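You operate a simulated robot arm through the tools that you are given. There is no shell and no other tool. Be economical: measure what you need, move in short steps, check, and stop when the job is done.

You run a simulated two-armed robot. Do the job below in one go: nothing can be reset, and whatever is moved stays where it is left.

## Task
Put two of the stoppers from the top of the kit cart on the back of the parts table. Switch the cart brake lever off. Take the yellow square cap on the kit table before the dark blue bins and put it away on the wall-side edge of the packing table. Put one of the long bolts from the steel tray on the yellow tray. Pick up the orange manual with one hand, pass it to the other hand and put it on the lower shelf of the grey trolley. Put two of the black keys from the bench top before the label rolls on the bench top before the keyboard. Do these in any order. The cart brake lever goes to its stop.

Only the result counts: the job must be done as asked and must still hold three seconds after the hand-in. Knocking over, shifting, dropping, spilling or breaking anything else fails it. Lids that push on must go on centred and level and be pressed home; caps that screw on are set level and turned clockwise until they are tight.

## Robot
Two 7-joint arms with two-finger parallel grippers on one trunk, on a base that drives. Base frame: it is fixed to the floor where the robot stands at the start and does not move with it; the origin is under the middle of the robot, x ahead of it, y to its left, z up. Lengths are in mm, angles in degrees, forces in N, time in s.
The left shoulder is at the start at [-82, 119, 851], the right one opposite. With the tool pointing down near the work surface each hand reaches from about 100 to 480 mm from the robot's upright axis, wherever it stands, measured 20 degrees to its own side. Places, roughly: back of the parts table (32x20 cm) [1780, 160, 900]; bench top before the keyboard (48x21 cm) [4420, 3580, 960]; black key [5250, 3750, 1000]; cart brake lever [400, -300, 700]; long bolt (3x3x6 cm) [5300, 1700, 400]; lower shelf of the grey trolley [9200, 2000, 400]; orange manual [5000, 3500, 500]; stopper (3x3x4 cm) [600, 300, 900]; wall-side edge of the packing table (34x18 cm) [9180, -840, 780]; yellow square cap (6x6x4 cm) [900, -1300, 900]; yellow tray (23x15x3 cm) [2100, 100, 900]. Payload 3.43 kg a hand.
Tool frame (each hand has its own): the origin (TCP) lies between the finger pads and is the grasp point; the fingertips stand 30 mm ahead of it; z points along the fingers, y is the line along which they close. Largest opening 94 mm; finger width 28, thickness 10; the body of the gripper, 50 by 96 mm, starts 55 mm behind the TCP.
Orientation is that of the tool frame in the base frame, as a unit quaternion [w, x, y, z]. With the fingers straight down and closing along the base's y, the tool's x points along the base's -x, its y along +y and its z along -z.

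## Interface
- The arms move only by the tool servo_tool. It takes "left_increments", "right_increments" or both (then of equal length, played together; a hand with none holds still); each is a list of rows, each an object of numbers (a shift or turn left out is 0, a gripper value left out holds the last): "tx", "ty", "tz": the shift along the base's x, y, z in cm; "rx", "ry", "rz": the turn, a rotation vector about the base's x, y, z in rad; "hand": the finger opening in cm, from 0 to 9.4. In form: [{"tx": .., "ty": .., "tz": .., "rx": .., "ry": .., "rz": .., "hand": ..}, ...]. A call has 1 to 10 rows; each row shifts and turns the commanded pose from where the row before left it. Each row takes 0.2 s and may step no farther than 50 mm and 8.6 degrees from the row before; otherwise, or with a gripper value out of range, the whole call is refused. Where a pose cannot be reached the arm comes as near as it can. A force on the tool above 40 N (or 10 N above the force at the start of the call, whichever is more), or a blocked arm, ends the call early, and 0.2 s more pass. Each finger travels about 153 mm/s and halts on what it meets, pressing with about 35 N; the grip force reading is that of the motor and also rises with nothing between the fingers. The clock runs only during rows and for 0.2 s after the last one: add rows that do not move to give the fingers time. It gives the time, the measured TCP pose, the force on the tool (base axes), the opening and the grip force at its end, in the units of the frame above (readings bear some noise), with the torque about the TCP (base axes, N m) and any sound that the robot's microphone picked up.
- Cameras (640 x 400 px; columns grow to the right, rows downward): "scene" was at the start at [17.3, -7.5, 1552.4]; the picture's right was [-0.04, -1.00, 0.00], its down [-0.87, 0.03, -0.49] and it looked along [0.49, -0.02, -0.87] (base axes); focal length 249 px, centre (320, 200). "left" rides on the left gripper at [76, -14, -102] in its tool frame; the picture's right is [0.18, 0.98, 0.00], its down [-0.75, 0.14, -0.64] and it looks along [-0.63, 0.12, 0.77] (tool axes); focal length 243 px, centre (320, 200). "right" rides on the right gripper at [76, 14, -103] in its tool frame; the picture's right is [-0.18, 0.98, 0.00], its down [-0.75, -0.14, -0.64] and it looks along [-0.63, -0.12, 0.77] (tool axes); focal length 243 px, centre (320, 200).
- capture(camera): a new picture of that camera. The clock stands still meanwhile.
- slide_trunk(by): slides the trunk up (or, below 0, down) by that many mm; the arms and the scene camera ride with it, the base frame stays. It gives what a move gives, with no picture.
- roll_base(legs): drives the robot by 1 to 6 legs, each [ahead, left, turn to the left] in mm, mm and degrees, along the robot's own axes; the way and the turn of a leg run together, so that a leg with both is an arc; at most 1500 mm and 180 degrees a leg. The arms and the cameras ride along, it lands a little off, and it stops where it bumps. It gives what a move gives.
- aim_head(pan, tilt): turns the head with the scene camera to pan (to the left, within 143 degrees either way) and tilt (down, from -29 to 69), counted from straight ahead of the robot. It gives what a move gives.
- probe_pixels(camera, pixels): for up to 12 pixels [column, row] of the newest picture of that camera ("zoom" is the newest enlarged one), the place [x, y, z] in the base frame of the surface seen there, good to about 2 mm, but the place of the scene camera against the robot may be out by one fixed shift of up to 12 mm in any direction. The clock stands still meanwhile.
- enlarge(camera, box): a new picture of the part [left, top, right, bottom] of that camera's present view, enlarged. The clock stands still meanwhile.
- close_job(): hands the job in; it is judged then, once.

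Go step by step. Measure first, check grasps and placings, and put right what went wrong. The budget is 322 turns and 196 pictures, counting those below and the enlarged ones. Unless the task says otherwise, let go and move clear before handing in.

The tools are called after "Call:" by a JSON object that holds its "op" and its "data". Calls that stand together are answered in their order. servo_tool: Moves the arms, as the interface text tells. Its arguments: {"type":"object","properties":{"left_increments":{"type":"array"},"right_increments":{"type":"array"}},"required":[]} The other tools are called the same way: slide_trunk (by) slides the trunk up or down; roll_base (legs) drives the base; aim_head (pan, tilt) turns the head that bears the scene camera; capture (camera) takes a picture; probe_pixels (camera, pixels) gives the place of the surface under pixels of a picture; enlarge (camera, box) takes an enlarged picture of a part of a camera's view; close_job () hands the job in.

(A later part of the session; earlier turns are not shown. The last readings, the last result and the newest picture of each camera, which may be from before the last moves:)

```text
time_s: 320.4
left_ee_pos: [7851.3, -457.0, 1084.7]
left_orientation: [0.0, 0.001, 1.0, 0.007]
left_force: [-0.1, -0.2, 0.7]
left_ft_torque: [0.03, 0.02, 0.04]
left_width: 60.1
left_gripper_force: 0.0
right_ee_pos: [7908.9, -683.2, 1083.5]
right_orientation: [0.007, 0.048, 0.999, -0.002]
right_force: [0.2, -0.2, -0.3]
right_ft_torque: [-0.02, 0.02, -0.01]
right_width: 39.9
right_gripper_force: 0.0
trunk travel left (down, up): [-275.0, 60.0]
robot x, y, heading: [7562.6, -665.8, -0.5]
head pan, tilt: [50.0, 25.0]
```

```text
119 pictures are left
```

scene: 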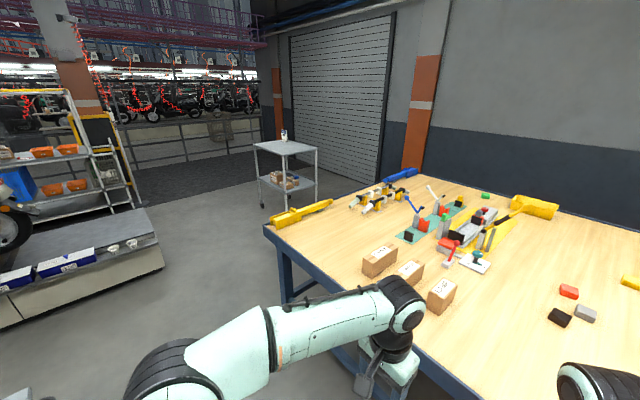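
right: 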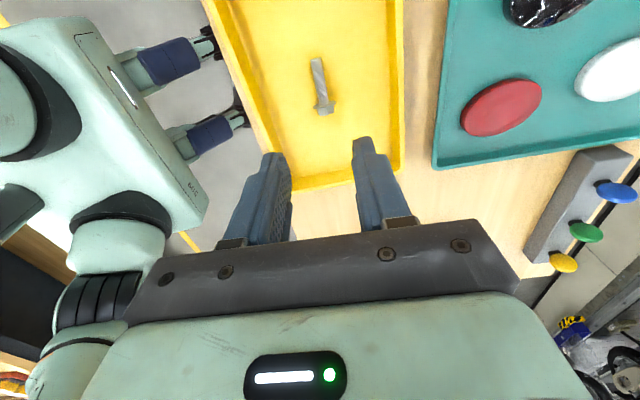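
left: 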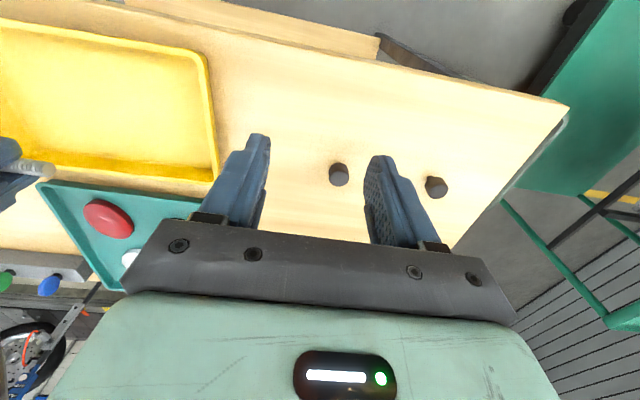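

The way past the packing table and trolley (285,170) is open. I'll drive to about (8060,2835) and look toward the bench.

Call:
{"op": "roll_base", "data": {"legs": [[0, 1500, 0], [500, 700, 0.5], [0, 1300, 0]]}}

Call:
{"op": "aim_head", "data": {"pan": 135, "tilt": 25}}

Call:
{"op": "capture", "data": {"camera": "scene"}}

Call:
{"op": "aim_head", "data": {"pan": -40, "tilt": 35}}

Call:
{"op": "capture", "data": {"camera": "scene"}}

```text
time_s: 350.9
left_ee_pos: [8446.4, 2985.8, 1085.6]
left_orientation: [0.0, 0.027, 1.0, 0.008]
left_force: [0.9, 0.3, -0.5]
left_ft_torque: [0.0, -0.06, 0.01]
left_width: 59.7
left_gripper_force: 0.0
right_ee_pos: [8493.2, 2755.6, 1082.4]
right_orientation: [0.006, 0.073, 0.997, -0.002]
right_force: [-0.7, 0.4, -0.4]
right_ft_torque: [-0.03, -0.02, 0.0]
right_width: 39.9
right_gripper_force: 0.1
trunk travel left (down, up): [-275.0, 60.0]
robot x, y, heading: [8148.8, 2792.5, -3.4]
head pan, tilt: [50.0, 25.0]
```

```text
time_s: 352.5
left_ee_pos: [8446.7, 2985.9, 1084.8]
left_orientation: [0.0, 0.028, 1.0, 0.008]
left_force: [0.2, 0.1, 0.2]
left_ft_torque: [-0.01, -0.02, 0.01]
left_width: 60.1
left_gripper_force: 0.0
right_ee_pos: [8492.9, 2757.1, 1083.6]
right_orientation: [0.005, 0.074, 0.997, -0.002]
right_force: [-0.2, 0.1, -0.4]
right_ft_torque: [-0.01, 0.0, -0.02]
right_width: 39.9
right_gripper_force: 0.1
trunk travel left (down, up): [-275.0, 60.0]
robot x, y, heading: [8147.0, 2792.2, -3.6]
head pan, tilt: [135.0, 25.0]
```

```text
118 pictures are left
```

scene: 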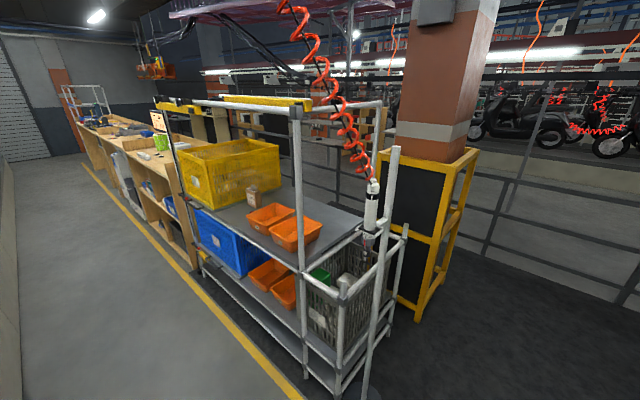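

```text
time_s: 355.1
left_ee_pos: [8446.4, 2985.6, 1086.8]
left_orientation: [0.0, 0.027, 1.0, 0.008]
left_force: [-0.7, -0.2, 0.5]
left_ft_torque: [0.01, -0.02, 0.03]
left_width: 59.9
left_gripper_force: 0.1
right_ee_pos: [8492.9, 2757.1, 1084.4]
right_orientation: [0.006, 0.073, 0.997, -0.003]
right_force: [0.2, 0.0, 0.3]
right_ft_torque: [-0.02, -0.03, 0.01]
right_width: 40.0
right_gripper_force: 0.1
trunk travel left (down, up): [-275.0, 60.0]
robot x, y, heading: [8149.3, 2787.0, -3.4]
head pan, tilt: [-40.0, 35.0]
```

```text
117 pictures are left
```

scene: 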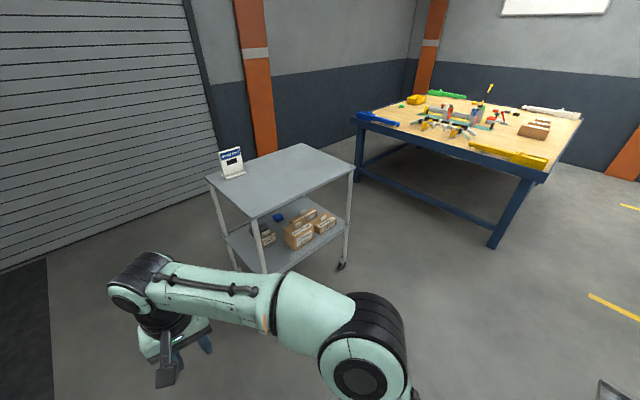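

Both views are useful. I'll probe the trolley's shelf and free space for later, saving a trip.

Call:
{"op": "probe_pixels", "data": {"camera": "scene", "pixels": [[207, 180], [302, 144], [352, 170], [250, 218], [265, 270], [290, 262], [232, 240], [345, 232], [300, 240], [268, 238], [330, 222], [342, 265]]}}

Call:
{"op": "enlarge", "data": {"camera": "scene", "box": [190, 140, 370, 290]}}

```text
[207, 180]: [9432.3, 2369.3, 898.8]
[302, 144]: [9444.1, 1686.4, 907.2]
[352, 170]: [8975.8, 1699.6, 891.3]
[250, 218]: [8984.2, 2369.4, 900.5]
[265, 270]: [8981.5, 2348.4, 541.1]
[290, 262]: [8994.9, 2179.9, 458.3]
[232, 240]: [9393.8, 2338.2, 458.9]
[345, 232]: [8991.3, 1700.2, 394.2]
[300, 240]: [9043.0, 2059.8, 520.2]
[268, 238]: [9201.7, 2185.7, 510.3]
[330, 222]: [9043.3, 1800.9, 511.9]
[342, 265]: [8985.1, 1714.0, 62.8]
```

```text
2.67 times, centred on (280, 215) of scene
```

zoom: 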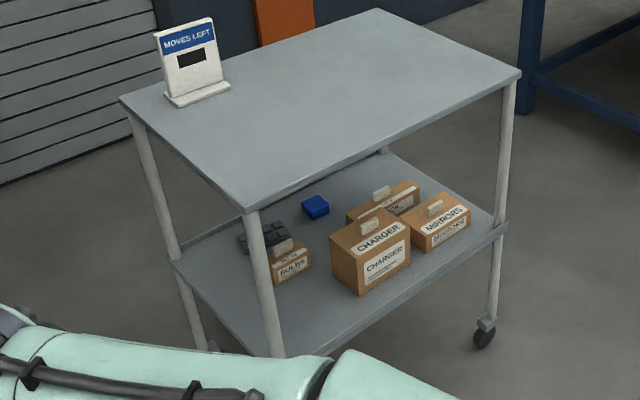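

The trolley spans x 8980–9440, y 1690–2370, lower shelf z≈450, with its near-left corner free. Now I'll turn right to face −x and look along the bench strip.

Call:
{"op": "roll_base", "data": {"legs": [[0, 0, -90], [0, 0, -86.5]]}}

Call:
{"op": "aim_head", "data": {"pan": 0, "tilt": 25}}

Call:
{"op": "capture", "data": {"camera": "scene"}}

```text
time_s: 363.1
left_ee_pos: [7857.7, 2585.1, 1084.5]
left_orientation: [0.008, 1.0, -0.009, 0.0]
left_force: [-0.3, 0.4, -0.5]
left_ft_torque: [0.0, -0.01, -0.02]
left_width: 60.1
left_gripper_force: 0.1
right_ee_pos: [7802.4, 2810.4, 1084.8]
right_orientation: [-0.003, 0.998, -0.055, -0.007]
right_force: [0.2, -0.3, 0.6]
right_ft_torque: [0.01, -0.01, 0.01]
right_width: 40.0
right_gripper_force: 0.0
trunk travel left (down, up): [-275.0, 60.0]
robot x, y, heading: [8151.5, 2790.4, 178.7]
head pan, tilt: [-40.0, 35.0]
```

```text
time_s: 364.2
left_ee_pos: [7857.3, 2585.5, 1084.8]
left_orientation: [0.008, 1.0, -0.009, 0.001]
left_force: [0.4, -0.4, -0.6]
left_ft_torque: [0.01, 0.0, 0.04]
left_width: 60.0
left_gripper_force: 0.0
right_ee_pos: [7802.1, 2811.0, 1083.2]
right_orientation: [-0.002, 0.998, -0.054, -0.006]
right_force: [-0.1, -0.3, 0.0]
right_ft_torque: [-0.03, 0.0, -0.01]
right_width: 39.9
right_gripper_force: 0.1
trunk travel left (down, up): [-275.0, 60.0]
robot x, y, heading: [8148.2, 2793.8, 178.8]
head pan, tilt: [0.0, 25.0]
```

```text
115 pictures are left
```

scene: 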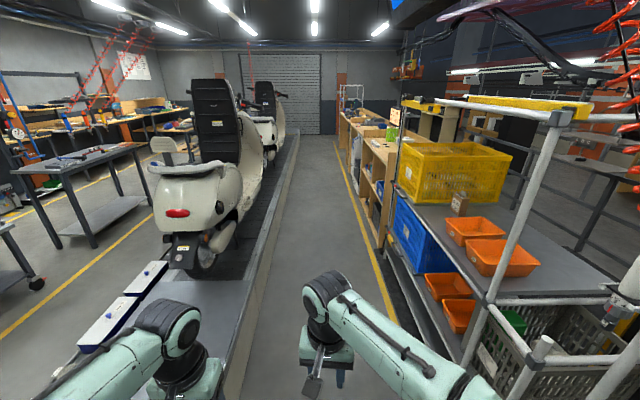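

Call:
{"op": "probe_pixels", "data": {"camera": "scene", "pixels": [[255, 290], [290, 170], [398, 300], [430, 300], [350, 180], [500, 300], [465, 360], [385, 240], [345, 120], [390, 140], [320, 230], [270, 150]]}}

```text
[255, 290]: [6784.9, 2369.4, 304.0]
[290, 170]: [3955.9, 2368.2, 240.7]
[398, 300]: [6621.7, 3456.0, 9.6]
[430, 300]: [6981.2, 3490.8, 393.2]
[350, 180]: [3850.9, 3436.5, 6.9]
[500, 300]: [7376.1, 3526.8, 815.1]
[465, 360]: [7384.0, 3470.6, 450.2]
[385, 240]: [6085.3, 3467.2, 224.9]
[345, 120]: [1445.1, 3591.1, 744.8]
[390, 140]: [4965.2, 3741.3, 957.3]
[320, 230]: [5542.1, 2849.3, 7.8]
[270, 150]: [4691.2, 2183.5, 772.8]
```

The strip between line (y 2369) and bench (y 3460) is clear. I'll drive to x≈5330, face the bench and look.

Call:
{"op": "roll_base", "data": {"legs": [[1400, -80, 1.2], [1420, 0, 0], [0, 0, -90]]}}

Call:
{"op": "aim_head", "data": {"pan": 0, "tilt": 35}}

Call:
{"op": "capture", "data": {"camera": "scene"}}

```text
time_s: 381.6
left_ee_pos: [5125.7, 3120.5, 1085.6]
left_orientation: [0.006, 0.709, -0.705, -0.005]
left_force: [-0.5, -0.4, -0.5]
left_ft_torque: [0.0, -0.03, 0.02]
left_width: 59.7
left_gripper_force: 0.0
right_ee_pos: [5351.2, 3180.5, 1084.0]
right_orientation: [0.005, -0.676, 0.737, 0.003]
right_force: [0.4, -0.4, 0.2]
right_ft_torque: [0.03, -0.03, -0.01]
right_width: 40.0
right_gripper_force: 0.0
trunk travel left (down, up): [-275.0, 60.0]
robot x, y, heading: [5338.8, 2834.5, 90.4]
head pan, tilt: [0.0, 25.0]
```

```text
time_s: 382.4
left_ee_pos: [5125.8, 3120.4, 1085.2]
left_orientation: [0.005, 0.709, -0.705, -0.006]
left_force: [-0.1, 0.1, 0.0]
left_ft_torque: [0.01, 0.0, 0.01]
left_width: 59.9
left_gripper_force: 0.0
right_ee_pos: [5351.3, 3180.4, 1083.7]
right_orientation: [0.006, -0.676, 0.736, 0.003]
right_force: [-0.1, 0.7, -0.2]
right_ft_torque: [0.01, 0.01, 0.0]
right_width: 40.1
right_gripper_force: 0.1
trunk travel left (down, up): [-275.0, 60.0]
robot x, y, heading: [5338.6, 2837.4, 90.1]
head pan, tilt: [0.0, 35.0]
```

```text
114 pictures are left
```

scene: 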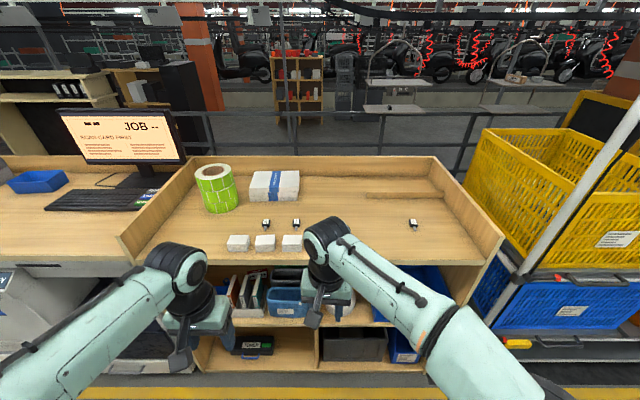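

The keys are at (266,223), (296,221) and (413,223). I'll enlarge the bench top and the cubby for the manual.

Call:
{"op": "enlarge", "data": {"camera": "scene", "box": [180, 190, 440, 260]}}

Call:
{"op": "probe_pixels", "data": {"camera": "scene", "pixels": [[266, 226], [296, 223], [413, 225], [270, 228], [240, 262], [330, 225], [230, 290], [250, 340], [290, 295], [90, 205], [120, 262]]}}

Call:
{"op": "enlarge", "data": {"camera": "scene", "box": [190, 250, 450, 390]}}

```text
2.46 times, centred on (310, 225) of scene
```

zoom: 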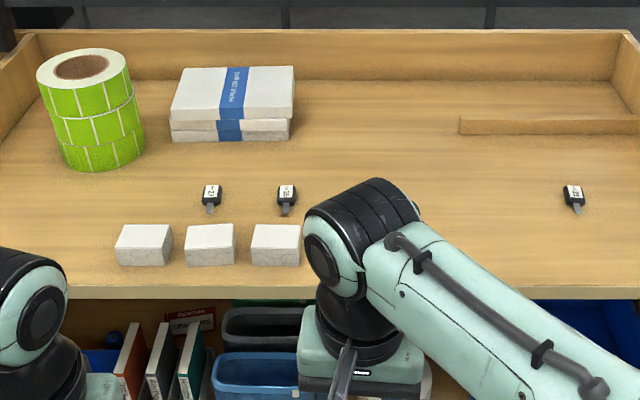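

```text
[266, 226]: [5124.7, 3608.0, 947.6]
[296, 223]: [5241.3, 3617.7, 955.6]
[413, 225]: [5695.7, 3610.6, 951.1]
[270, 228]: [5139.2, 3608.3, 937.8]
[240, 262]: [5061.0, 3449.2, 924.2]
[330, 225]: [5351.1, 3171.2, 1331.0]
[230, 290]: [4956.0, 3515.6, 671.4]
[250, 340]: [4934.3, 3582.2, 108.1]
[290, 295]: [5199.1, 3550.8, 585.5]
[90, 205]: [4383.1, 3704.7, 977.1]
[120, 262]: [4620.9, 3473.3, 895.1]
```

```text
2.46 times, centred on (320, 320) of scene
```

zoom: 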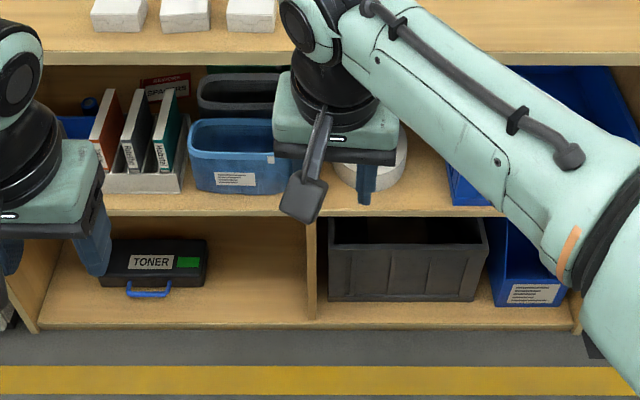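

The orange manual is the leftmost upright book in the white holder (zoom 105,130). First the keys: I'll close in with both hands above them.

Call:
{"op": "servo_tool", "data": {"left_increments": [{"ry": -0.015, "tx": 0}, {"tx": 0}], "right_increments": [{"rz": 0.083, "rx": -0.012, "hand": 4}, {}]}}

Call:
{"op": "roll_base", "data": {"legs": [[370, 156, 0]]}}

Call:
{"op": "capture", "data": {"camera": "scene"}}

Call:
{"op": "capture", "data": {"camera": "right"}}

```text
time_s: 383.0
left_ee_pos: [5126.1, 3119.9, 1085.6]
left_orientation: [0.0, 0.71, -0.705, -0.001]
left_force: [0.2, 0.4, 0.7]
left_ft_torque: [-0.01, -0.02, 0.0]
left_width: 60.1
left_gripper_force: 0.1
right_ee_pos: [5351.1, 3179.1, 1084.6]
right_orientation: [0.002, -0.706, 0.708, -0.001]
right_force: [-0.4, 0.0, 0.5]
right_ft_torque: [0.01, 0.0, 0.0]
right_width: 39.9
right_gripper_force: 0.0
trunk travel left (down, up): [-275.0, 60.0]
robot x, y, heading: [5341.0, 2834.1, 90.0]
head pan, tilt: [0.0, 35.0]
```

```text
time_s: 385.7
left_ee_pos: [4968.3, 3493.6, 1085.7]
left_orientation: [0.0, 0.708, -0.706, 0.0]
left_force: [-0.2, 0.6, 0.2]
left_ft_torque: [0.03, 0.01, -0.03]
left_width: 60.1
left_gripper_force: 0.1
right_ee_pos: [5193.5, 3553.7, 1082.9]
right_orientation: [0.001, -0.704, 0.71, -0.002]
right_force: [-0.6, 0.2, -0.6]
right_ft_torque: [0.0, 0.0, 0.0]
right_width: 40.1
right_gripper_force: 0.1
trunk travel left (down, up): [-275.0, 60.0]
robot x, y, heading: [5179.0, 3205.0, 90.0]
head pan, tilt: [0.0, 35.0]
stopped in leg 1: the robot was blocked; the commanded pose is now the measured one
```

```text
111 pictures are left
```

scene: 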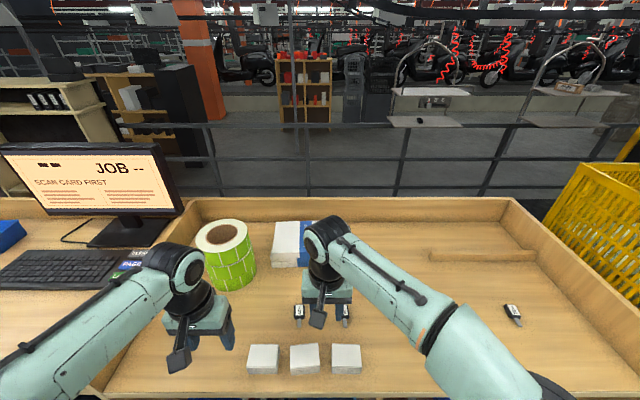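

```text
110 pictures are left
```

right: 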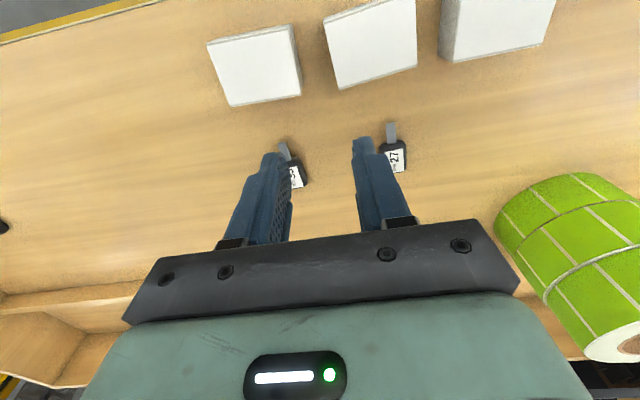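

The base stopped about 245 mm from the bench front, which is its real front extent. I'll ease back 15 mm and probe both keys in the right camera.

Call:
{"op": "roll_base", "data": {"legs": [[-15, 0, 0]]}}

Call:
{"op": "enlarge", "data": {"camera": "right", "box": [240, 100, 440, 225]}}

Call:
{"op": "probe_pixels", "data": {"camera": "zoom", "pixels": [[470, 100], [480, 140], [490, 160], [505, 160], [495, 200], [145, 150], [185, 190], [190, 225], [300, 150], [175, 170]]}}

```text
time_s: 386.4
left_ee_pos: [4968.8, 3481.7, 1084.8]
left_orientation: [0.0, 0.708, -0.706, 0.0]
left_force: [0.2, -0.8, -1.0]
left_ft_torque: [0.0, 0.02, 0.0]
left_width: 60.3
left_gripper_force: 0.2
right_ee_pos: [5194.5, 3540.0, 1082.5]
right_orientation: [0.001, -0.704, 0.71, -0.002]
right_force: [-0.1, 1.1, 0.7]
right_ft_torque: [-0.01, 0.0, -0.01]
right_width: 39.9
right_gripper_force: 0.0
trunk travel left (down, up): [-275.0, 60.0]
robot x, y, heading: [5178.9, 3191.0, 90.0]
head pan, tilt: [0.0, 35.0]
```

```text
3.20 times, centred on (340, 162) of right
```

zoom: 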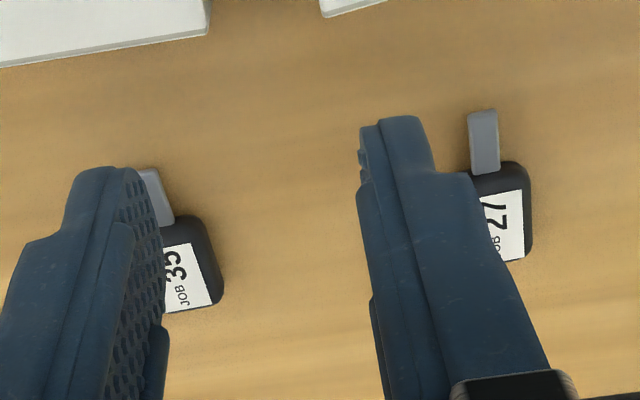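

```text
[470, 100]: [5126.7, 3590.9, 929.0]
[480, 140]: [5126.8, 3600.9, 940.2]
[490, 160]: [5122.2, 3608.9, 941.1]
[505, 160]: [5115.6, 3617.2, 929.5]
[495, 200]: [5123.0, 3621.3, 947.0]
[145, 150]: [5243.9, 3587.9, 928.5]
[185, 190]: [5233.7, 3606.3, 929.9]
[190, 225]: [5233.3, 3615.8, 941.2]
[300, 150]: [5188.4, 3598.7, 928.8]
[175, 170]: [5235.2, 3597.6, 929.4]
```

Both keys lie flat, bodies about 18 mm high around (5122,3622) and (5234,3620). The right hand goes over the second one first.

Call:
{"op": "servo_tool", "data": {"right_increments": [{"tx": 2, "ty": 3, "tz": -2}, {"tx": 2, "ty": 3, "tz": -2}, {"ty": 1.5, "tz": -3}]}}

Call:
{"op": "enlarge", "data": {"camera": "right", "box": [240, 60, 440, 185]}}

```text
time_s: 387.2
left_ee_pos: [4966.2, 3480.0, 1086.3]
left_orientation: [0.0, 0.708, -0.707, 0.0]
left_force: [0.5, 1.0, -0.4]
left_ft_torque: [-0.01, 0.0, 0.02]
left_width: 59.9
left_gripper_force: 0.0
right_ee_pos: [5233.3, 3616.4, 1013.7]
right_orientation: [0.001, -0.705, 0.709, -0.002]
right_force: [0.6, 0.6, -0.4]
right_ft_torque: [0.01, -0.02, -0.02]
right_width: 40.0
right_gripper_force: 0.0
trunk travel left (down, up): [-275.0, 60.0]
robot x, y, heading: [5176.8, 3192.1, 89.9]
head pan, tilt: [0.0, 35.0]
```

```text
3.20 times, centred on (340, 122) of right
```

zoom: 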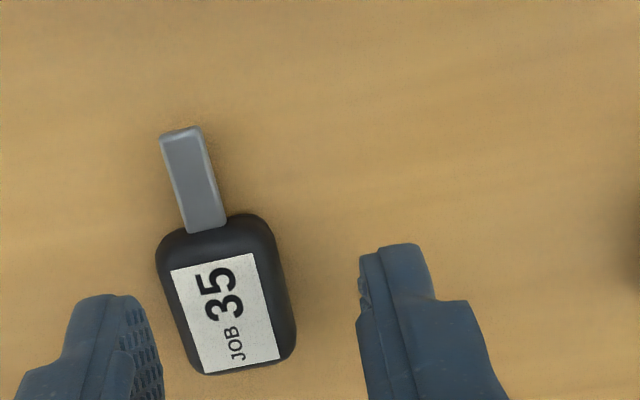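

Call:
{"op": "probe_pixels", "data": {"camera": "zoom", "pixels": [[222, 310], [175, 270], [275, 260], [200, 360], [285, 340], [190, 180], [230, 230], [350, 150]]}}

```text
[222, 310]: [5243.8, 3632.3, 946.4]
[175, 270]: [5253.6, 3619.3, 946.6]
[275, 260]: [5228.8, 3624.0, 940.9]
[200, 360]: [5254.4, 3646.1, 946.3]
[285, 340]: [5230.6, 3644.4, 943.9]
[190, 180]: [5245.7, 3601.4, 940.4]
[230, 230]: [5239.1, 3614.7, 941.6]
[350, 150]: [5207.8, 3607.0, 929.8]
```

Key body centre is (5242,3631), 27 mm wide. I'll move over it, descend to z 962 and grip.

Call:
{"op": "servo_tool", "data": {"right_increments": [{"tx": 0.9, "ty": 1.5, "hand": 4.4}, {"tz": -3}, {"tz": -2.1}, {"hand": 0}, {}, {}]}}

Call:
{"op": "servo_tool", "data": {"right_increments": [{"tz": 3}, {"tz": 4}, {"tz": 4, "tx": 2}, {"tz": 2, "tx": 4}, {"tx": 4}]}}

Call:
{"op": "capture", "data": {"camera": "right"}}

```text
time_s: 388.6
left_ee_pos: [4966.8, 3479.6, 1085.7]
left_orientation: [0.0, -0.707, 0.707, 0.0]
left_force: [-0.1, -0.8, 0.2]
left_ft_torque: [-0.04, -0.01, 0.0]
left_width: 60.0
left_gripper_force: 0.1
right_ee_pos: [5240.5, 3629.9, 962.9]
right_orientation: [0.002, -0.704, 0.71, -0.002]
right_force: [0.5, 1.5, 2.0]
right_ft_torque: [0.09, 0.01, 0.0]
right_width: 28.8
right_gripper_force: 35.0
trunk travel left (down, up): [-275.0, 60.0]
robot x, y, heading: [5176.1, 3190.5, 90.1]
head pan, tilt: [0.0, 35.0]
```

```text
time_s: 389.9
left_ee_pos: [4966.9, 3479.7, 1085.1]
left_orientation: [0.0, 0.708, -0.706, -0.001]
left_force: [0.2, -1.4, 0.0]
left_ft_torque: [-0.03, 0.01, 0.03]
left_width: 60.1
left_gripper_force: 0.1
right_ee_pos: [5343.7, 3629.6, 1092.1]
right_orientation: [0.001, -0.705, 0.71, -0.001]
right_force: [0.6, -0.6, -0.2]
right_ft_torque: [-0.01, -0.01, -0.01]
right_width: 28.9
right_gripper_force: 34.9
trunk travel left (down, up): [-275.0, 60.0]
robot x, y, heading: [5181.3, 3193.3, 90.0]
head pan, tilt: [0.0, 35.0]
```

```text
107 pictures are left
```

right: 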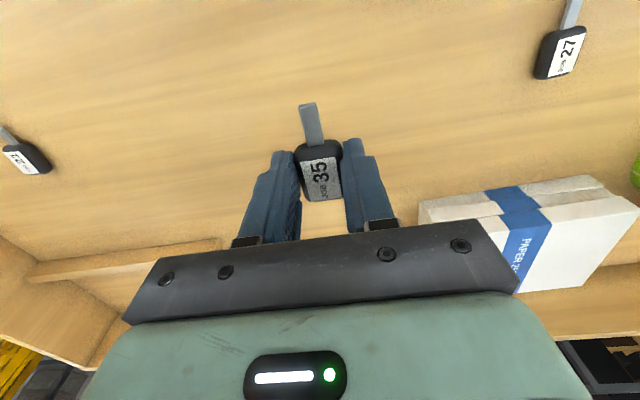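

Key 35 is held. Now the left hand goes over key 27.

Call:
{"op": "servo_tool", "data": {"left_increments": [{"tx": 3.1, "ty": 2, "hand": 4.4}, {"tx": 3.1, "ty": 2}, {"tx": 3.1, "ty": 3}, {"tx": 3.1, "ty": 3}, {"tx": 3.1, "ty": 3.8}, {"tz": -4}, {"tz": -3}]}}

Call:
{"op": "enlarge", "data": {"camera": "left", "box": [220, 60, 420, 185]}}

```text
time_s: 391.4
left_ee_pos: [5125.4, 3617.1, 1012.8]
left_orientation: [0.001, 0.708, -0.706, -0.001]
left_force: [-0.5, 0.6, 0.4]
left_ft_torque: [-0.02, 0.0, 0.02]
left_width: 44.0
left_gripper_force: 0.1
right_ee_pos: [5343.6, 3630.6, 1091.6]
right_orientation: [0.001, -0.705, 0.71, -0.001]
right_force: [0.0, -0.5, 0.3]
right_ft_torque: [0.0, -0.01, 0.0]
right_width: 28.5
right_gripper_force: 35.3
trunk travel left (down, up): [-275.0, 60.0]
robot x, y, heading: [5178.0, 3193.2, 89.8]
head pan, tilt: [0.0, 35.0]
```

```text
3.20 times, centred on (320, 122) of left
```

zoom: 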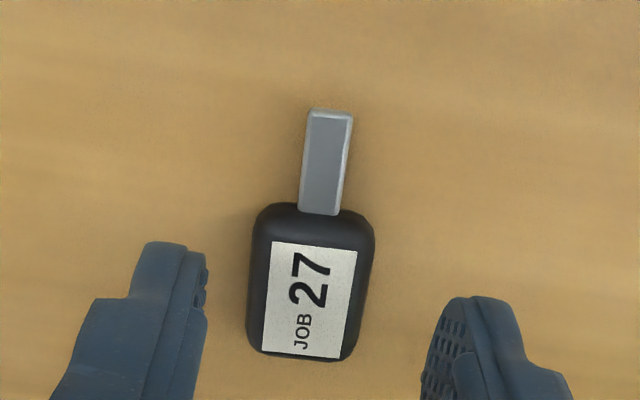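

Call:
{"op": "probe_pixels", "data": {"camera": "zoom", "pixels": [[310, 295], [260, 290], [363, 290], [255, 330], [350, 340], [325, 150], [310, 225]]}}

```text
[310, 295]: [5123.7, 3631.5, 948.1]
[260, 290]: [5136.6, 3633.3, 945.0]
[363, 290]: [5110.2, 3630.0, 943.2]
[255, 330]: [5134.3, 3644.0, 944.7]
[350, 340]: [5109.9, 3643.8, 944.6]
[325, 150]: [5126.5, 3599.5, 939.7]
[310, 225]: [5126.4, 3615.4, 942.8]
```

Key 27's body centre is (5123,3631). I'll move over, descend to z 962 and grip.

Call:
{"op": "servo_tool", "data": {"left_increments": [{"tx": -0.2, "ty": 1.4}, {"tz": -3}, {"tz": -2.1}, {"hand": 0}, {}, {}]}}

Call:
{"op": "servo_tool", "data": {"left_increments": [{"tz": 3}, {"tz": 4}, {"tz": 4}, {"tz": 2, "ty": -3}, {"ty": -4}]}}

Call:
{"op": "aim_head", "data": {"pan": 45, "tilt": 40}}

Call:
{"op": "capture", "data": {"camera": "scene"}}

```text
time_s: 392.9
left_ee_pos: [5121.9, 3631.5, 962.0]
left_orientation: [-0.001, 0.708, -0.706, -0.001]
left_force: [0.4, 0.3, 2.9]
left_ft_torque: [0.03, -0.02, 0.0]
left_width: 28.8
left_gripper_force: 35.2
right_ee_pos: [5342.8, 3629.6, 1091.7]
right_orientation: [0.002, -0.704, 0.71, -0.002]
right_force: [0.0, -0.1, -0.1]
right_ft_torque: [-0.01, -0.02, 0.02]
right_width: 28.9
right_gripper_force: 35.0
trunk travel left (down, up): [-275.0, 60.0]
robot x, y, heading: [5177.5, 3193.4, 90.0]
head pan, tilt: [0.0, 35.0]
```

```text
time_s: 394.1
left_ee_pos: [5119.1, 3559.8, 1094.7]
left_orientation: [0.001, 0.708, -0.706, -0.001]
left_force: [-0.3, -0.2, 0.4]
left_ft_torque: [0.05, 0.0, 0.0]
left_width: 28.5
left_gripper_force: 34.6
right_ee_pos: [5342.4, 3629.4, 1092.5]
right_orientation: [0.001, -0.704, 0.71, -0.002]
right_force: [-0.4, 0.5, -0.2]
right_ft_torque: [0.02, -0.02, -0.02]
right_width: 28.4
right_gripper_force: 35.0
trunk travel left (down, up): [-275.0, 60.0]
robot x, y, heading: [5177.9, 3190.9, 89.9]
head pan, tilt: [0.0, 35.0]
```

```text
time_s: 395.2
left_ee_pos: [5119.8, 3561.8, 1095.5]
left_orientation: [0.0, 0.708, -0.707, 0.0]
left_force: [-0.2, 0.0, 0.1]
left_ft_torque: [0.02, -0.01, 0.01]
left_width: 28.8
left_gripper_force: 34.4
right_ee_pos: [5343.2, 3629.0, 1091.0]
right_orientation: [0.001, -0.705, 0.709, -0.002]
right_force: [0.4, 0.3, -0.8]
right_ft_torque: [0.02, -0.01, 0.03]
right_width: 28.7
right_gripper_force: 35.5
trunk travel left (down, up): [-275.0, 60.0]
robot x, y, heading: [5181.6, 3196.2, 89.9]
head pan, tilt: [45.0, 40.0]
```

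```text
105 pictures are left
```

scene: 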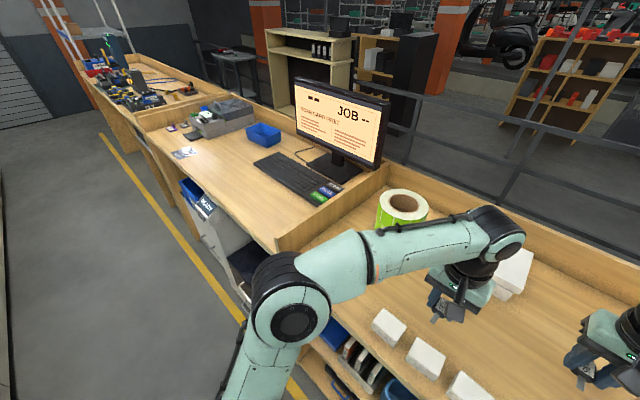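

Call:
{"op": "probe_pixels", "data": {"camera": "scene", "pixels": [[278, 240], [385, 168], [255, 165], [310, 203], [235, 195], [200, 170], [165, 160], [250, 240], [338, 180], [270, 215], [285, 205], [185, 152]]}}

Call:
{"op": "enlarge", "data": {"camera": "scene", "box": [130, 90, 350, 260]}}

```text
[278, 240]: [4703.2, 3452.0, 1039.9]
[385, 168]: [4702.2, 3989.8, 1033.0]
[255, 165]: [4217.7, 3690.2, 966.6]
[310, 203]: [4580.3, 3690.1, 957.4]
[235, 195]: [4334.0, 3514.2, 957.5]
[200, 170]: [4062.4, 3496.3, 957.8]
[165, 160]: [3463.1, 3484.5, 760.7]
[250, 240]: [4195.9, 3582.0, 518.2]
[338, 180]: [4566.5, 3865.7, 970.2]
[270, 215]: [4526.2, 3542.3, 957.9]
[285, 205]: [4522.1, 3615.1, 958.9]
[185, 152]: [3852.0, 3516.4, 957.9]
```

```text
2.35 times, centred on (240, 175) of scene
```

zoom: 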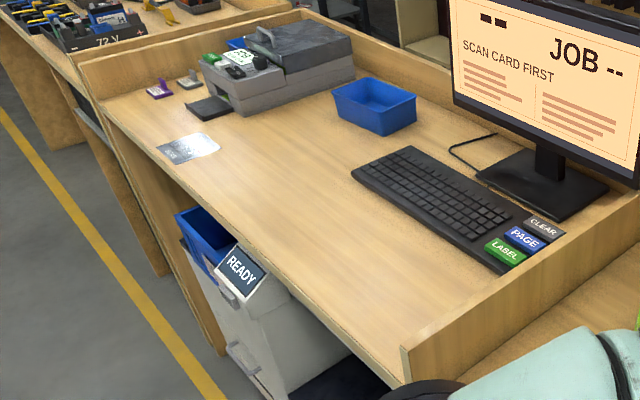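

Call:
{"op": "probe_pixels", "data": {"camera": "zoom", "pixels": [[235, 275], [180, 220], [255, 290], [245, 365], [205, 290], [280, 330], [190, 250]]}}

Call:
{"op": "slide_trunk", "data": {"by": 55}}

```text
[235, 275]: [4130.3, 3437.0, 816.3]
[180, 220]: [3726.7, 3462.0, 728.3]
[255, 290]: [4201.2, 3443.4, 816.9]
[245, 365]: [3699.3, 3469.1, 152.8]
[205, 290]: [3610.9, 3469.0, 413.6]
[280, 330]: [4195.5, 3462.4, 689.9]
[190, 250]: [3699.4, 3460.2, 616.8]
```

```text
time_s: 396.1
left_ee_pos: [5120.1, 3560.6, 1150.2]
left_orientation: [0.0, 0.708, -0.707, 0.0]
left_force: [-0.3, -0.1, -0.7]
left_ft_torque: [0.0, 0.0, -0.02]
left_width: 28.6
left_gripper_force: 34.5
right_ee_pos: [5343.0, 3630.5, 1147.6]
right_orientation: [0.001, -0.704, 0.71, -0.001]
right_force: [0.6, -0.2, -0.6]
right_ft_torque: [0.0, 0.02, 0.0]
right_width: 28.4
right_gripper_force: 34.9
trunk travel left (down, up): [-330.0, 5.0]
robot x, y, heading: [5176.3, 3191.3, 90.0]
head pan, tilt: [45.0, 40.0]
```

The divider top is z≈1032 and desk z≈950. I'll back off, slide 750 mm left and come in again.

Call:
{"op": "roll_base", "data": {"legs": [[-110, 0, 0], [0, 750, 0], [85, 0, 0]]}}

Call:
{"op": "aim_head", "data": {"pan": 0, "tilt": 50}}

Call:
{"op": "capture", "data": {"camera": "scene"}}

```text
time_s: 404.6
left_ee_pos: [4375.6, 3518.4, 1149.1]
left_orientation: [-0.001, -0.7, 0.714, 0.0]
left_force: [-0.5, -0.2, -0.7]
left_ft_torque: [-0.04, 0.0, -0.01]
left_width: 29.0
left_gripper_force: 34.9
right_ee_pos: [4598.6, 3580.7, 1147.2]
right_orientation: [0.001, -0.697, 0.717, -0.004]
right_force: [-0.2, 0.5, -0.4]
right_ft_torque: [-0.04, -0.03, 0.02]
right_width: 28.8
right_gripper_force: 35.1
trunk travel left (down, up): [-330.0, 5.0]
robot x, y, heading: [4427.6, 3147.2, 88.7]
head pan, tilt: [45.0, 40.0]
stopped in leg 3: the robot was blocked; the commanded pose is now the measured one
```

```text
time_s: 405.7
left_ee_pos: [4375.2, 3513.5, 1148.6]
left_orientation: [-0.001, -0.7, 0.714, 0.001]
left_force: [0.4, -0.5, -0.3]
left_ft_torque: [0.0, -0.02, 0.0]
left_width: 28.9
left_gripper_force: 34.9
right_ee_pos: [4599.0, 3575.8, 1146.4]
right_orientation: [0.002, -0.696, 0.718, -0.002]
right_force: [-1.5, 0.2, 0.4]
right_ft_torque: [0.01, -0.01, 0.02]
right_width: 28.8
right_gripper_force: 34.9
trunk travel left (down, up): [-330.0, 5.0]
robot x, y, heading: [4422.8, 3143.1, 88.7]
head pan, tilt: [0.0, 50.0]
```

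```text
103 pictures are left
```

scene: 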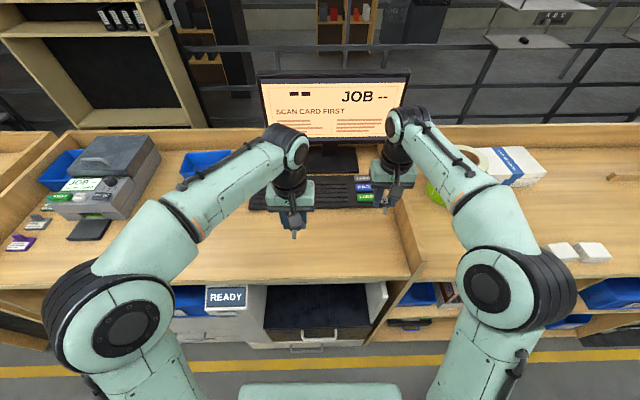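

The base touched the cabinet front again; I'll ease back 20 mm and position both keys above the desk before the keyboard.

Call:
{"op": "roll_base", "data": {"legs": [[-20, 0, 1.3]]}}

Call:
{"op": "servo_tool", "data": {"left_increments": [{"ty": 3, "tz": -3}, {"ty": 3, "tz": -3}, {"ty": 2.5, "tz": -3}], "right_increments": [{"tx": -3, "ty": 1, "tz": -3}, {"tx": -3, "ty": 1, "tz": -3}, {"tx": -3, "ty": 0.5, "tz": -2.5}]}}

Call:
{"op": "capture", "data": {"camera": "left"}}

Call:
{"op": "capture", "data": {"camera": "right"}}

```text
time_s: 406.5
left_ee_pos: [4367.8, 3495.8, 1149.4]
left_orientation: [0.002, 0.708, -0.706, -0.001]
left_force: [0.2, -0.2, -1.2]
left_ft_torque: [-0.02, 0.03, 0.01]
left_width: 28.6
left_gripper_force: 35.0
right_ee_pos: [4588.8, 3563.9, 1145.6]
right_orientation: [0.001, -0.704, 0.71, -0.003]
right_force: [-0.4, 0.4, -0.9]
right_ft_torque: [-0.01, -0.01, 0.01]
right_width: 28.8
right_gripper_force: 34.9
trunk travel left (down, up): [-330.0, 5.0]
robot x, y, heading: [4425.9, 3127.0, 89.8]
head pan, tilt: [0.0, 50.0]
```

```text
time_s: 407.3
left_ee_pos: [4366.9, 3581.5, 1058.7]
left_orientation: [0.002, 0.709, -0.706, 0.001]
left_force: [0.1, 0.1, -0.4]
left_ft_torque: [-0.03, 0.02, 0.03]
left_width: 28.5
left_gripper_force: 35.6
right_ee_pos: [4499.8, 3585.8, 1062.1]
right_orientation: [0.001, -0.704, 0.71, -0.002]
right_force: [-0.5, 0.0, 0.2]
right_ft_torque: [-0.02, 0.01, -0.02]
right_width: 28.5
right_gripper_force: 35.5
trunk travel left (down, up): [-330.0, 5.0]
robot x, y, heading: [4426.7, 3123.8, 89.7]
head pan, tilt: [0.0, 50.0]
```

```text
102 pictures are left
```

left: 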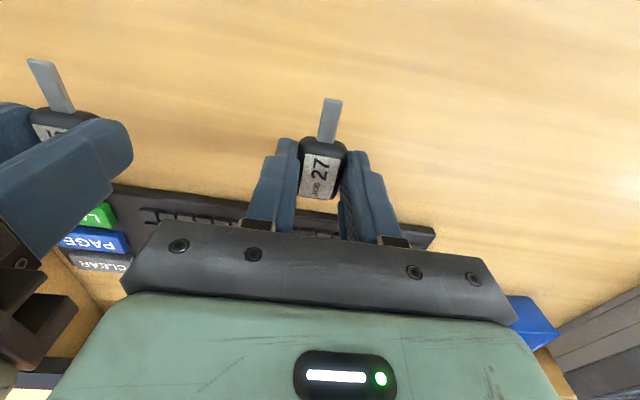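

```text
101 pictures are left
```

right: 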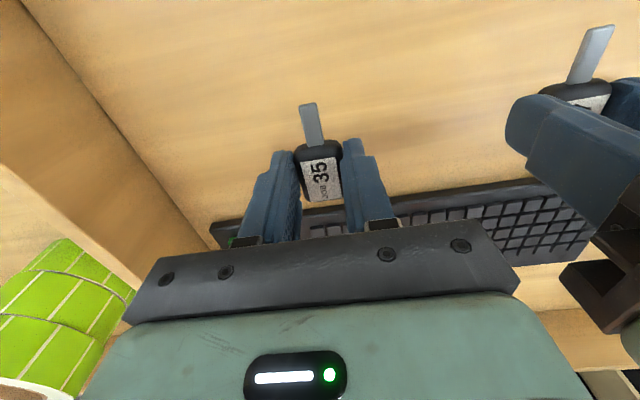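

Call:
{"op": "probe_pixels", "data": {"camera": "left", "pixels": [[230, 150], [230, 203], [330, 70], [420, 232], [150, 100]]}}

Call:
{"op": "probe_pixels", "data": {"camera": "right", "pixels": [[230, 150], [400, 120], [320, 70], [250, 215]]}}

```text
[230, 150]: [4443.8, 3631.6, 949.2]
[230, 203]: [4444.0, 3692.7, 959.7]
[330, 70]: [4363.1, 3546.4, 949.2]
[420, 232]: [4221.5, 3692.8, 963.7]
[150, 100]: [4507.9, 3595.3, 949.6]
```

```text
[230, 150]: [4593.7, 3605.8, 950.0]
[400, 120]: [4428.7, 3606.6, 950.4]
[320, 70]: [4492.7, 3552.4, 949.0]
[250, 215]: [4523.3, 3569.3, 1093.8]
```

Desk z is 949.5 and the keyboard starts at y≈3690. I'll lower both, release and rise.

Call:
{"op": "servo_tool", "data": {"left_increments": [{"tz": -4}, {"tz": -2.5}, {"tz": -0.7}, {"tz": -0.35}, {}, {"hand": 4}, {"hand": 5}, {}], "right_increments": [{"tz": -4}, {"tz": -2.5}, {"tz": -1}, {"tz": -0.4}, {}, {"hand": 4}, {"hand": 5}, {}]}}

Call:
{"op": "servo_tool", "data": {"left_increments": [{"tz": 3}, {"tz": 4}, {"tz": 4}, {"tz": 4}, {"ty": -4}, {"ty": -4}], "right_increments": [{"tz": 3}, {"tz": 4}, {"tz": 4}, {"tz": 4}, {"ty": -4}, {"ty": -4}]}}

Call:
{"op": "capture", "data": {"camera": "left"}}

```text
time_s: 409.1
left_ee_pos: [4367.8, 3579.0, 983.5]
left_orientation: [0.001, 0.709, -0.706, 0.0]
left_force: [-0.4, 0.0, 0.7]
left_ft_torque: [-0.01, 0.02, -0.03]
left_width: 50.1
left_gripper_force: 0.1
right_ee_pos: [4498.1, 3585.2, 982.6]
right_orientation: [0.0, -0.705, 0.71, -0.002]
right_force: [0.3, 0.7, 0.6]
right_ft_torque: [0.01, 0.03, 0.03]
right_width: 50.0
right_gripper_force: 0.1
trunk travel left (down, up): [-330.0, 5.0]
robot x, y, heading: [4429.6, 3124.2, 89.9]
head pan, tilt: [0.0, 50.0]
```

```text
time_s: 410.5
left_ee_pos: [4366.7, 3492.6, 1133.4]
left_orientation: [0.002, 0.709, -0.705, -0.001]
left_force: [0.6, 0.3, 0.9]
left_ft_torque: [0.04, 0.0, -0.02]
left_width: 50.2
left_gripper_force: 0.0
right_ee_pos: [4497.8, 3503.7, 1135.2]
right_orientation: [0.002, -0.705, 0.71, -0.002]
right_force: [-0.2, -1.2, -0.1]
right_ft_torque: [0.01, 0.01, 0.03]
right_width: 50.0
right_gripper_force: 0.1
trunk travel left (down, up): [-330.0, 5.0]
robot x, y, heading: [4427.6, 3124.7, 89.7]
head pan, tilt: [0.0, 50.0]
```

```text
100 pictures are left
```

left: 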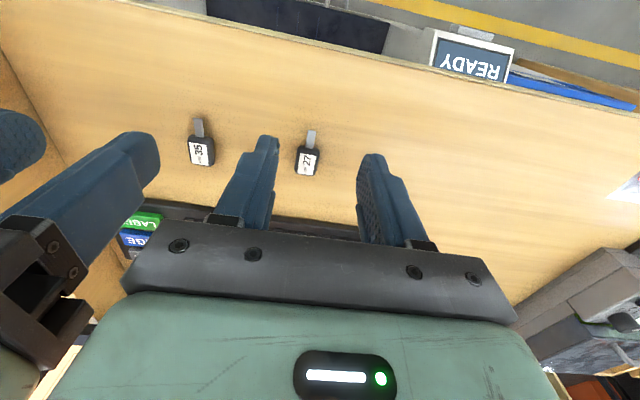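

Both keys lie before the keyboard. Now for the manual: back off, move to x≈4980, lower the trunk and look into the cubby.

Call:
{"op": "roll_base", "data": {"legs": [[-350, 0, 0], [0, -560, 0]]}}

Call:
{"op": "slide_trunk", "data": {"by": -330}}

Call:
{"op": "aim_head", "data": {"pan": 0, "tilt": 35}}

Call:
{"op": "capture", "data": {"camera": "scene"}}

```text
time_s: 417.8
left_ee_pos: [4928.9, 3149.2, 1132.1]
left_orientation: [0.001, 0.707, -0.707, 0.0]
left_force: [0.6, -0.3, -0.2]
left_ft_torque: [-0.01, -0.01, -0.01]
left_width: 50.1
left_gripper_force: 0.1
right_ee_pos: [5059.8, 3159.1, 1133.6]
right_orientation: [0.001, -0.703, 0.711, -0.002]
right_force: [0.1, 0.3, -0.5]
right_ft_torque: [0.01, 0.01, 0.01]
right_width: 50.2
right_gripper_force: 0.0
trunk travel left (down, up): [-330.0, 5.0]
robot x, y, heading: [4990.1, 2777.5, 89.6]
head pan, tilt: [0.0, 50.0]
```

```text
time_s: 421.0
left_ee_pos: [4928.1, 3149.7, 803.2]
left_orientation: [0.001, 0.708, -0.707, -0.001]
left_force: [0.3, 0.0, 0.5]
left_ft_torque: [0.01, -0.01, -0.02]
left_width: 49.9
left_gripper_force: 0.1
right_ee_pos: [5060.8, 3158.9, 802.7]
right_orientation: [0.001, -0.703, 0.711, -0.002]
right_force: [-0.6, -0.1, 0.1]
right_ft_torque: [-0.01, -0.01, -0.01]
right_width: 49.9
right_gripper_force: 0.1
trunk travel left (down, up): [0.0, 335.0]
robot x, y, heading: [4985.3, 2777.6, 89.7]
head pan, tilt: [0.0, 50.0]
```

```text
time_s: 421.8
left_ee_pos: [4929.9, 3148.7, 802.4]
left_orientation: [-0.001, -0.707, 0.707, 0.0]
left_force: [0.1, 0.7, -0.5]
left_ft_torque: [0.0, -0.02, 0.03]
left_width: 50.2
left_gripper_force: 0.0
right_ee_pos: [5059.6, 3159.0, 803.9]
right_orientation: [0.001, -0.703, 0.711, -0.002]
right_force: [-0.6, 0.1, -0.1]
right_ft_torque: [0.0, 0.02, -0.01]
right_width: 50.0
right_gripper_force: 0.1
trunk travel left (down, up): [0.0, 335.0]
robot x, y, heading: [4987.2, 2777.7, 89.6]
head pan, tilt: [0.0, 35.0]
```

```text
99 pictures are left
```

scene: 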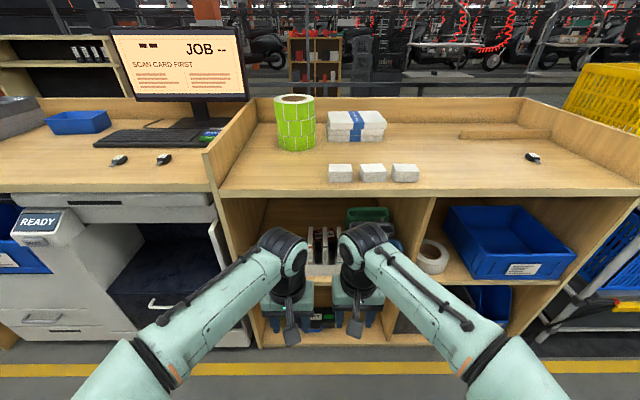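

The holder is behind the hands at (318,245). I'll spread the hands and zoom in.

Call:
{"op": "servo_tool", "data": {"left_increments": [{"tx": -4}, {"tx": -4}, {"tx": -4}], "right_increments": [{"tx": 4}, {"tx": 4}, {"tx": 4}]}}

Call:
{"op": "enlarge", "data": {"camera": "scene", "box": [240, 190, 400, 290]}}

```text
time_s: 422.6
left_ee_pos: [4810.7, 3149.2, 801.1]
left_orientation: [-0.003, -0.707, 0.707, 0.0]
left_force: [-0.1, 0.7, -1.3]
left_ft_torque: [-0.02, -0.02, 0.01]
left_width: 50.0
left_gripper_force: 0.1
right_ee_pos: [5181.1, 3159.2, 804.2]
right_orientation: [0.002, -0.703, 0.711, -0.002]
right_force: [-0.6, 0.1, 0.4]
right_ft_torque: [0.01, 0.01, 0.01]
right_width: 50.0
right_gripper_force: 0.1
trunk travel left (down, up): [0.0, 335.0]
robot x, y, heading: [4983.7, 2778.9, 89.8]
head pan, tilt: [0.0, 35.0]
```

```text
4.00 times, centred on (320, 240) of scene
```

zoom: 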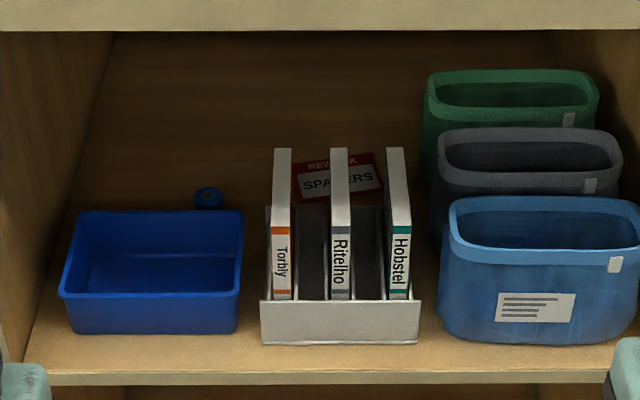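

The orange-banded manual is the leftmost (zoom 281,225), upright in a slotted holder. I'll probe the geometry.

Call:
{"op": "probe_pixels", "data": {"camera": "zoom", "pixels": [[282, 150], [282, 222], [282, 290], [273, 250], [290, 250], [300, 310], [340, 222], [270, 310], [310, 250], [240, 300], [300, 15], [300, 380]]}}

Call:
{"op": "probe_pixels", "data": {"camera": "zoom", "pixels": [[282, 185], [340, 160], [268, 215], [290, 165], [265, 340], [150, 350], [150, 210], [330, 185], [320, 60], [330, 293]]}}

```text
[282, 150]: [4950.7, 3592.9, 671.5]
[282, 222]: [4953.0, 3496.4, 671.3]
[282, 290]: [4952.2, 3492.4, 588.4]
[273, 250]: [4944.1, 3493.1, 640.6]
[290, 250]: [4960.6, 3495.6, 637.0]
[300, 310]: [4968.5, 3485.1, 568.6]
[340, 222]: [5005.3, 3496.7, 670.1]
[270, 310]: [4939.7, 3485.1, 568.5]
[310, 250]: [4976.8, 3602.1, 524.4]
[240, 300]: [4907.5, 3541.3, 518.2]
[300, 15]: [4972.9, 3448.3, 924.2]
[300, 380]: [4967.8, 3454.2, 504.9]
```

```text
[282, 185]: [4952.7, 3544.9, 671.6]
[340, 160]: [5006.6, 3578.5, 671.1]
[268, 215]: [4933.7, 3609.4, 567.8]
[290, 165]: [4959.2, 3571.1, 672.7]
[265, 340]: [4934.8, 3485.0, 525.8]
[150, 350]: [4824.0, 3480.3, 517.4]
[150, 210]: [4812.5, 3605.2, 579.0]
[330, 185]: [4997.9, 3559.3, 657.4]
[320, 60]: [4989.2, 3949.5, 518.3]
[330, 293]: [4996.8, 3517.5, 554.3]
```

Manual: x≈4943–4960, y≈3500–3600, z≈512–663, held by a holder with front wall up to z≈572. I'll turn the left hand to point forward at about z 620, here where there is space.

Call:
{"op": "servo_tool", "data": {"left_increments": [{"rx": 0.15, "tz": -1.5, "tx": 0.5, "hand": 4.2}, {"rx": 0.15, "tz": -1.5, "tx": 0.5}, {"rx": 0.15, "tz": -1.5, "tx": 0.5}, {"rx": 0.15, "tz": -1.5, "tx": 0.5}, {"rx": 0.15, "tz": -1.5, "tx": 0.5}, {"rx": 0.15, "tz": -1.5, "tx": 0.5}, {"rx": 0.15, "tz": -1.5, "tx": 0.5}, {"rx": 0.15, "tz": -1.5, "tx": 0.5}, {"rx": 0.15, "tz": -1.5, "tx": 0.5}, {"rx": 0.15, "tz": -1.5, "tx": 0.5}], "right_increments": [{"tz": 4}, {"tz": 4}, {"tz": 4}, {"tz": 2}, {}, {}, {}, {}, {}, {}]}}

```text
time_s: 424.8
left_ee_pos: [4870.3, 3160.0, 675.8]
left_orientation: [-0.453, 0.544, -0.54, -0.456]
left_force: [0.2, 0.4, 0.1]
left_ft_torque: [0.02, -0.02, 0.0]
left_width: 42.1
left_gripper_force: 0.1
left hand out of reach, approached as far as the arm can: row 9, 10
right_ee_pos: [5180.0, 3160.7, 928.9]
right_orientation: [-0.008, -0.702, 0.712, -0.009]
right_force: [0.1, -0.5, 0.9]
right_ft_torque: [0.01, -0.01, 0.0]
right_width: 50.0
right_gripper_force: 0.1
right hand out of reach, approached as far as the arm can: row 4
trunk travel left (down, up): [0.0, 335.0]
robot x, y, heading: [4985.9, 2777.5, 89.8]
head pan, tilt: [0.0, 35.0]
```

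The left hand is 80° forward. I'll drive to place it in front of the holder and level the last 10°.

Call:
{"op": "roll_base", "data": {"legs": [[180, -64, 0]]}}

Call:
{"op": "servo_tool", "data": {"left_increments": [{"rx": 0.1, "ty": 1, "tx": 0.8, "tz": -2}, {"rx": 0.07, "ty": 1, "tx": 0.8, "tz": -2}, {"tz": -2}]}}

Call:
{"op": "capture", "data": {"camera": "left"}}

```text
time_s: 426.3
left_ee_pos: [4935.2, 3335.9, 675.3]
left_orientation: [-0.452, 0.543, -0.54, -0.456]
left_force: [-0.6, -0.3, -0.8]
left_ft_torque: [0.02, -0.01, 0.03]
left_width: 41.9
left_gripper_force: 0.1
right_ee_pos: [5246.4, 3336.1, 928.7]
right_orientation: [-0.008, -0.703, 0.712, -0.01]
right_force: [-0.8, 0.8, 0.3]
right_ft_torque: [-0.01, -0.02, 0.01]
right_width: 50.3
right_gripper_force: 0.0
trunk travel left (down, up): [0.0, 335.0]
robot x, y, heading: [5055.4, 2953.1, 89.6]
head pan, tilt: [0.0, 35.0]
```

```text
time_s: 427.1
left_ee_pos: [4950.8, 3347.7, 617.1]
left_orientation: [-0.472, 0.536, -0.512, -0.477]
left_force: [0.1, -0.8, -1.1]
left_ft_torque: [0.01, 0.0, -0.02]
left_width: 42.0
left_gripper_force: 0.1
left hand out of reach, approached as far as the arm can: row 1
right_ee_pos: [5246.7, 3335.5, 928.7]
right_orientation: [-0.008, -0.703, 0.711, -0.011]
right_force: [-0.4, 0.1, -1.0]
right_ft_torque: [0.02, 0.02, -0.01]
right_width: 50.0
right_gripper_force: 0.2
trunk travel left (down, up): [0.0, 335.0]
robot x, y, heading: [5050.9, 2950.9, 89.6]
head pan, tilt: [0.0, 35.0]
```

```text
97 pictures are left
```

left: 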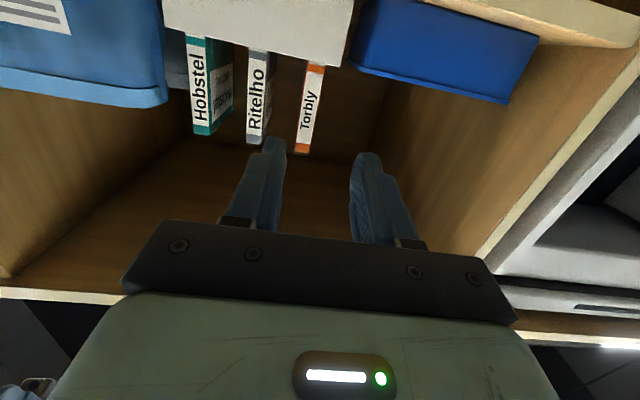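

The left camera now sees the manual's spine at (310,108). I'll probe precisely.

Call:
{"op": "probe_pixels", "data": {"camera": "left", "pixels": [[308, 72], [316, 72], [298, 145], [308, 150], [325, 68], [268, 60], [249, 130], [268, 130], [300, 50], [335, 60], [204, 120]]}}

Call:
{"op": "enlarge", "data": {"camera": "left", "box": [220, 20, 400, 170]}}

```text
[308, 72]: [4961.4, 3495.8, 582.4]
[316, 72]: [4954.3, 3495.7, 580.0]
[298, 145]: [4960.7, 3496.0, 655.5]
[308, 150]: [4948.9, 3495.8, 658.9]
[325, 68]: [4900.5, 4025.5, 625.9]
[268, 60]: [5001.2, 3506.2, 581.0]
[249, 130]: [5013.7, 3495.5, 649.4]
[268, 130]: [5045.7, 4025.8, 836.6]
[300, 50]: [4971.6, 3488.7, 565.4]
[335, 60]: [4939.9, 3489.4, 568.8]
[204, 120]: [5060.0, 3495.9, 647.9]
```

```text
2.67 times, centred on (310, 95) of left
```

zoom: 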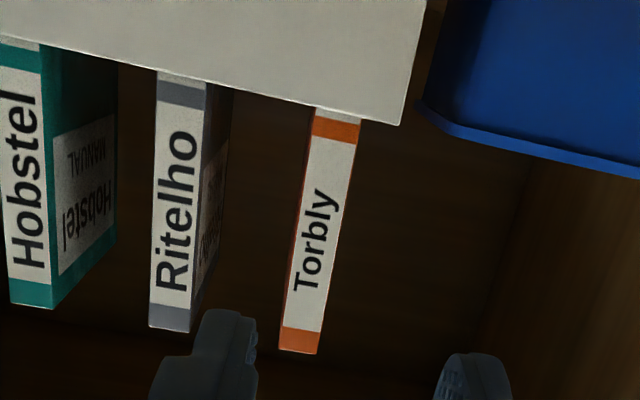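

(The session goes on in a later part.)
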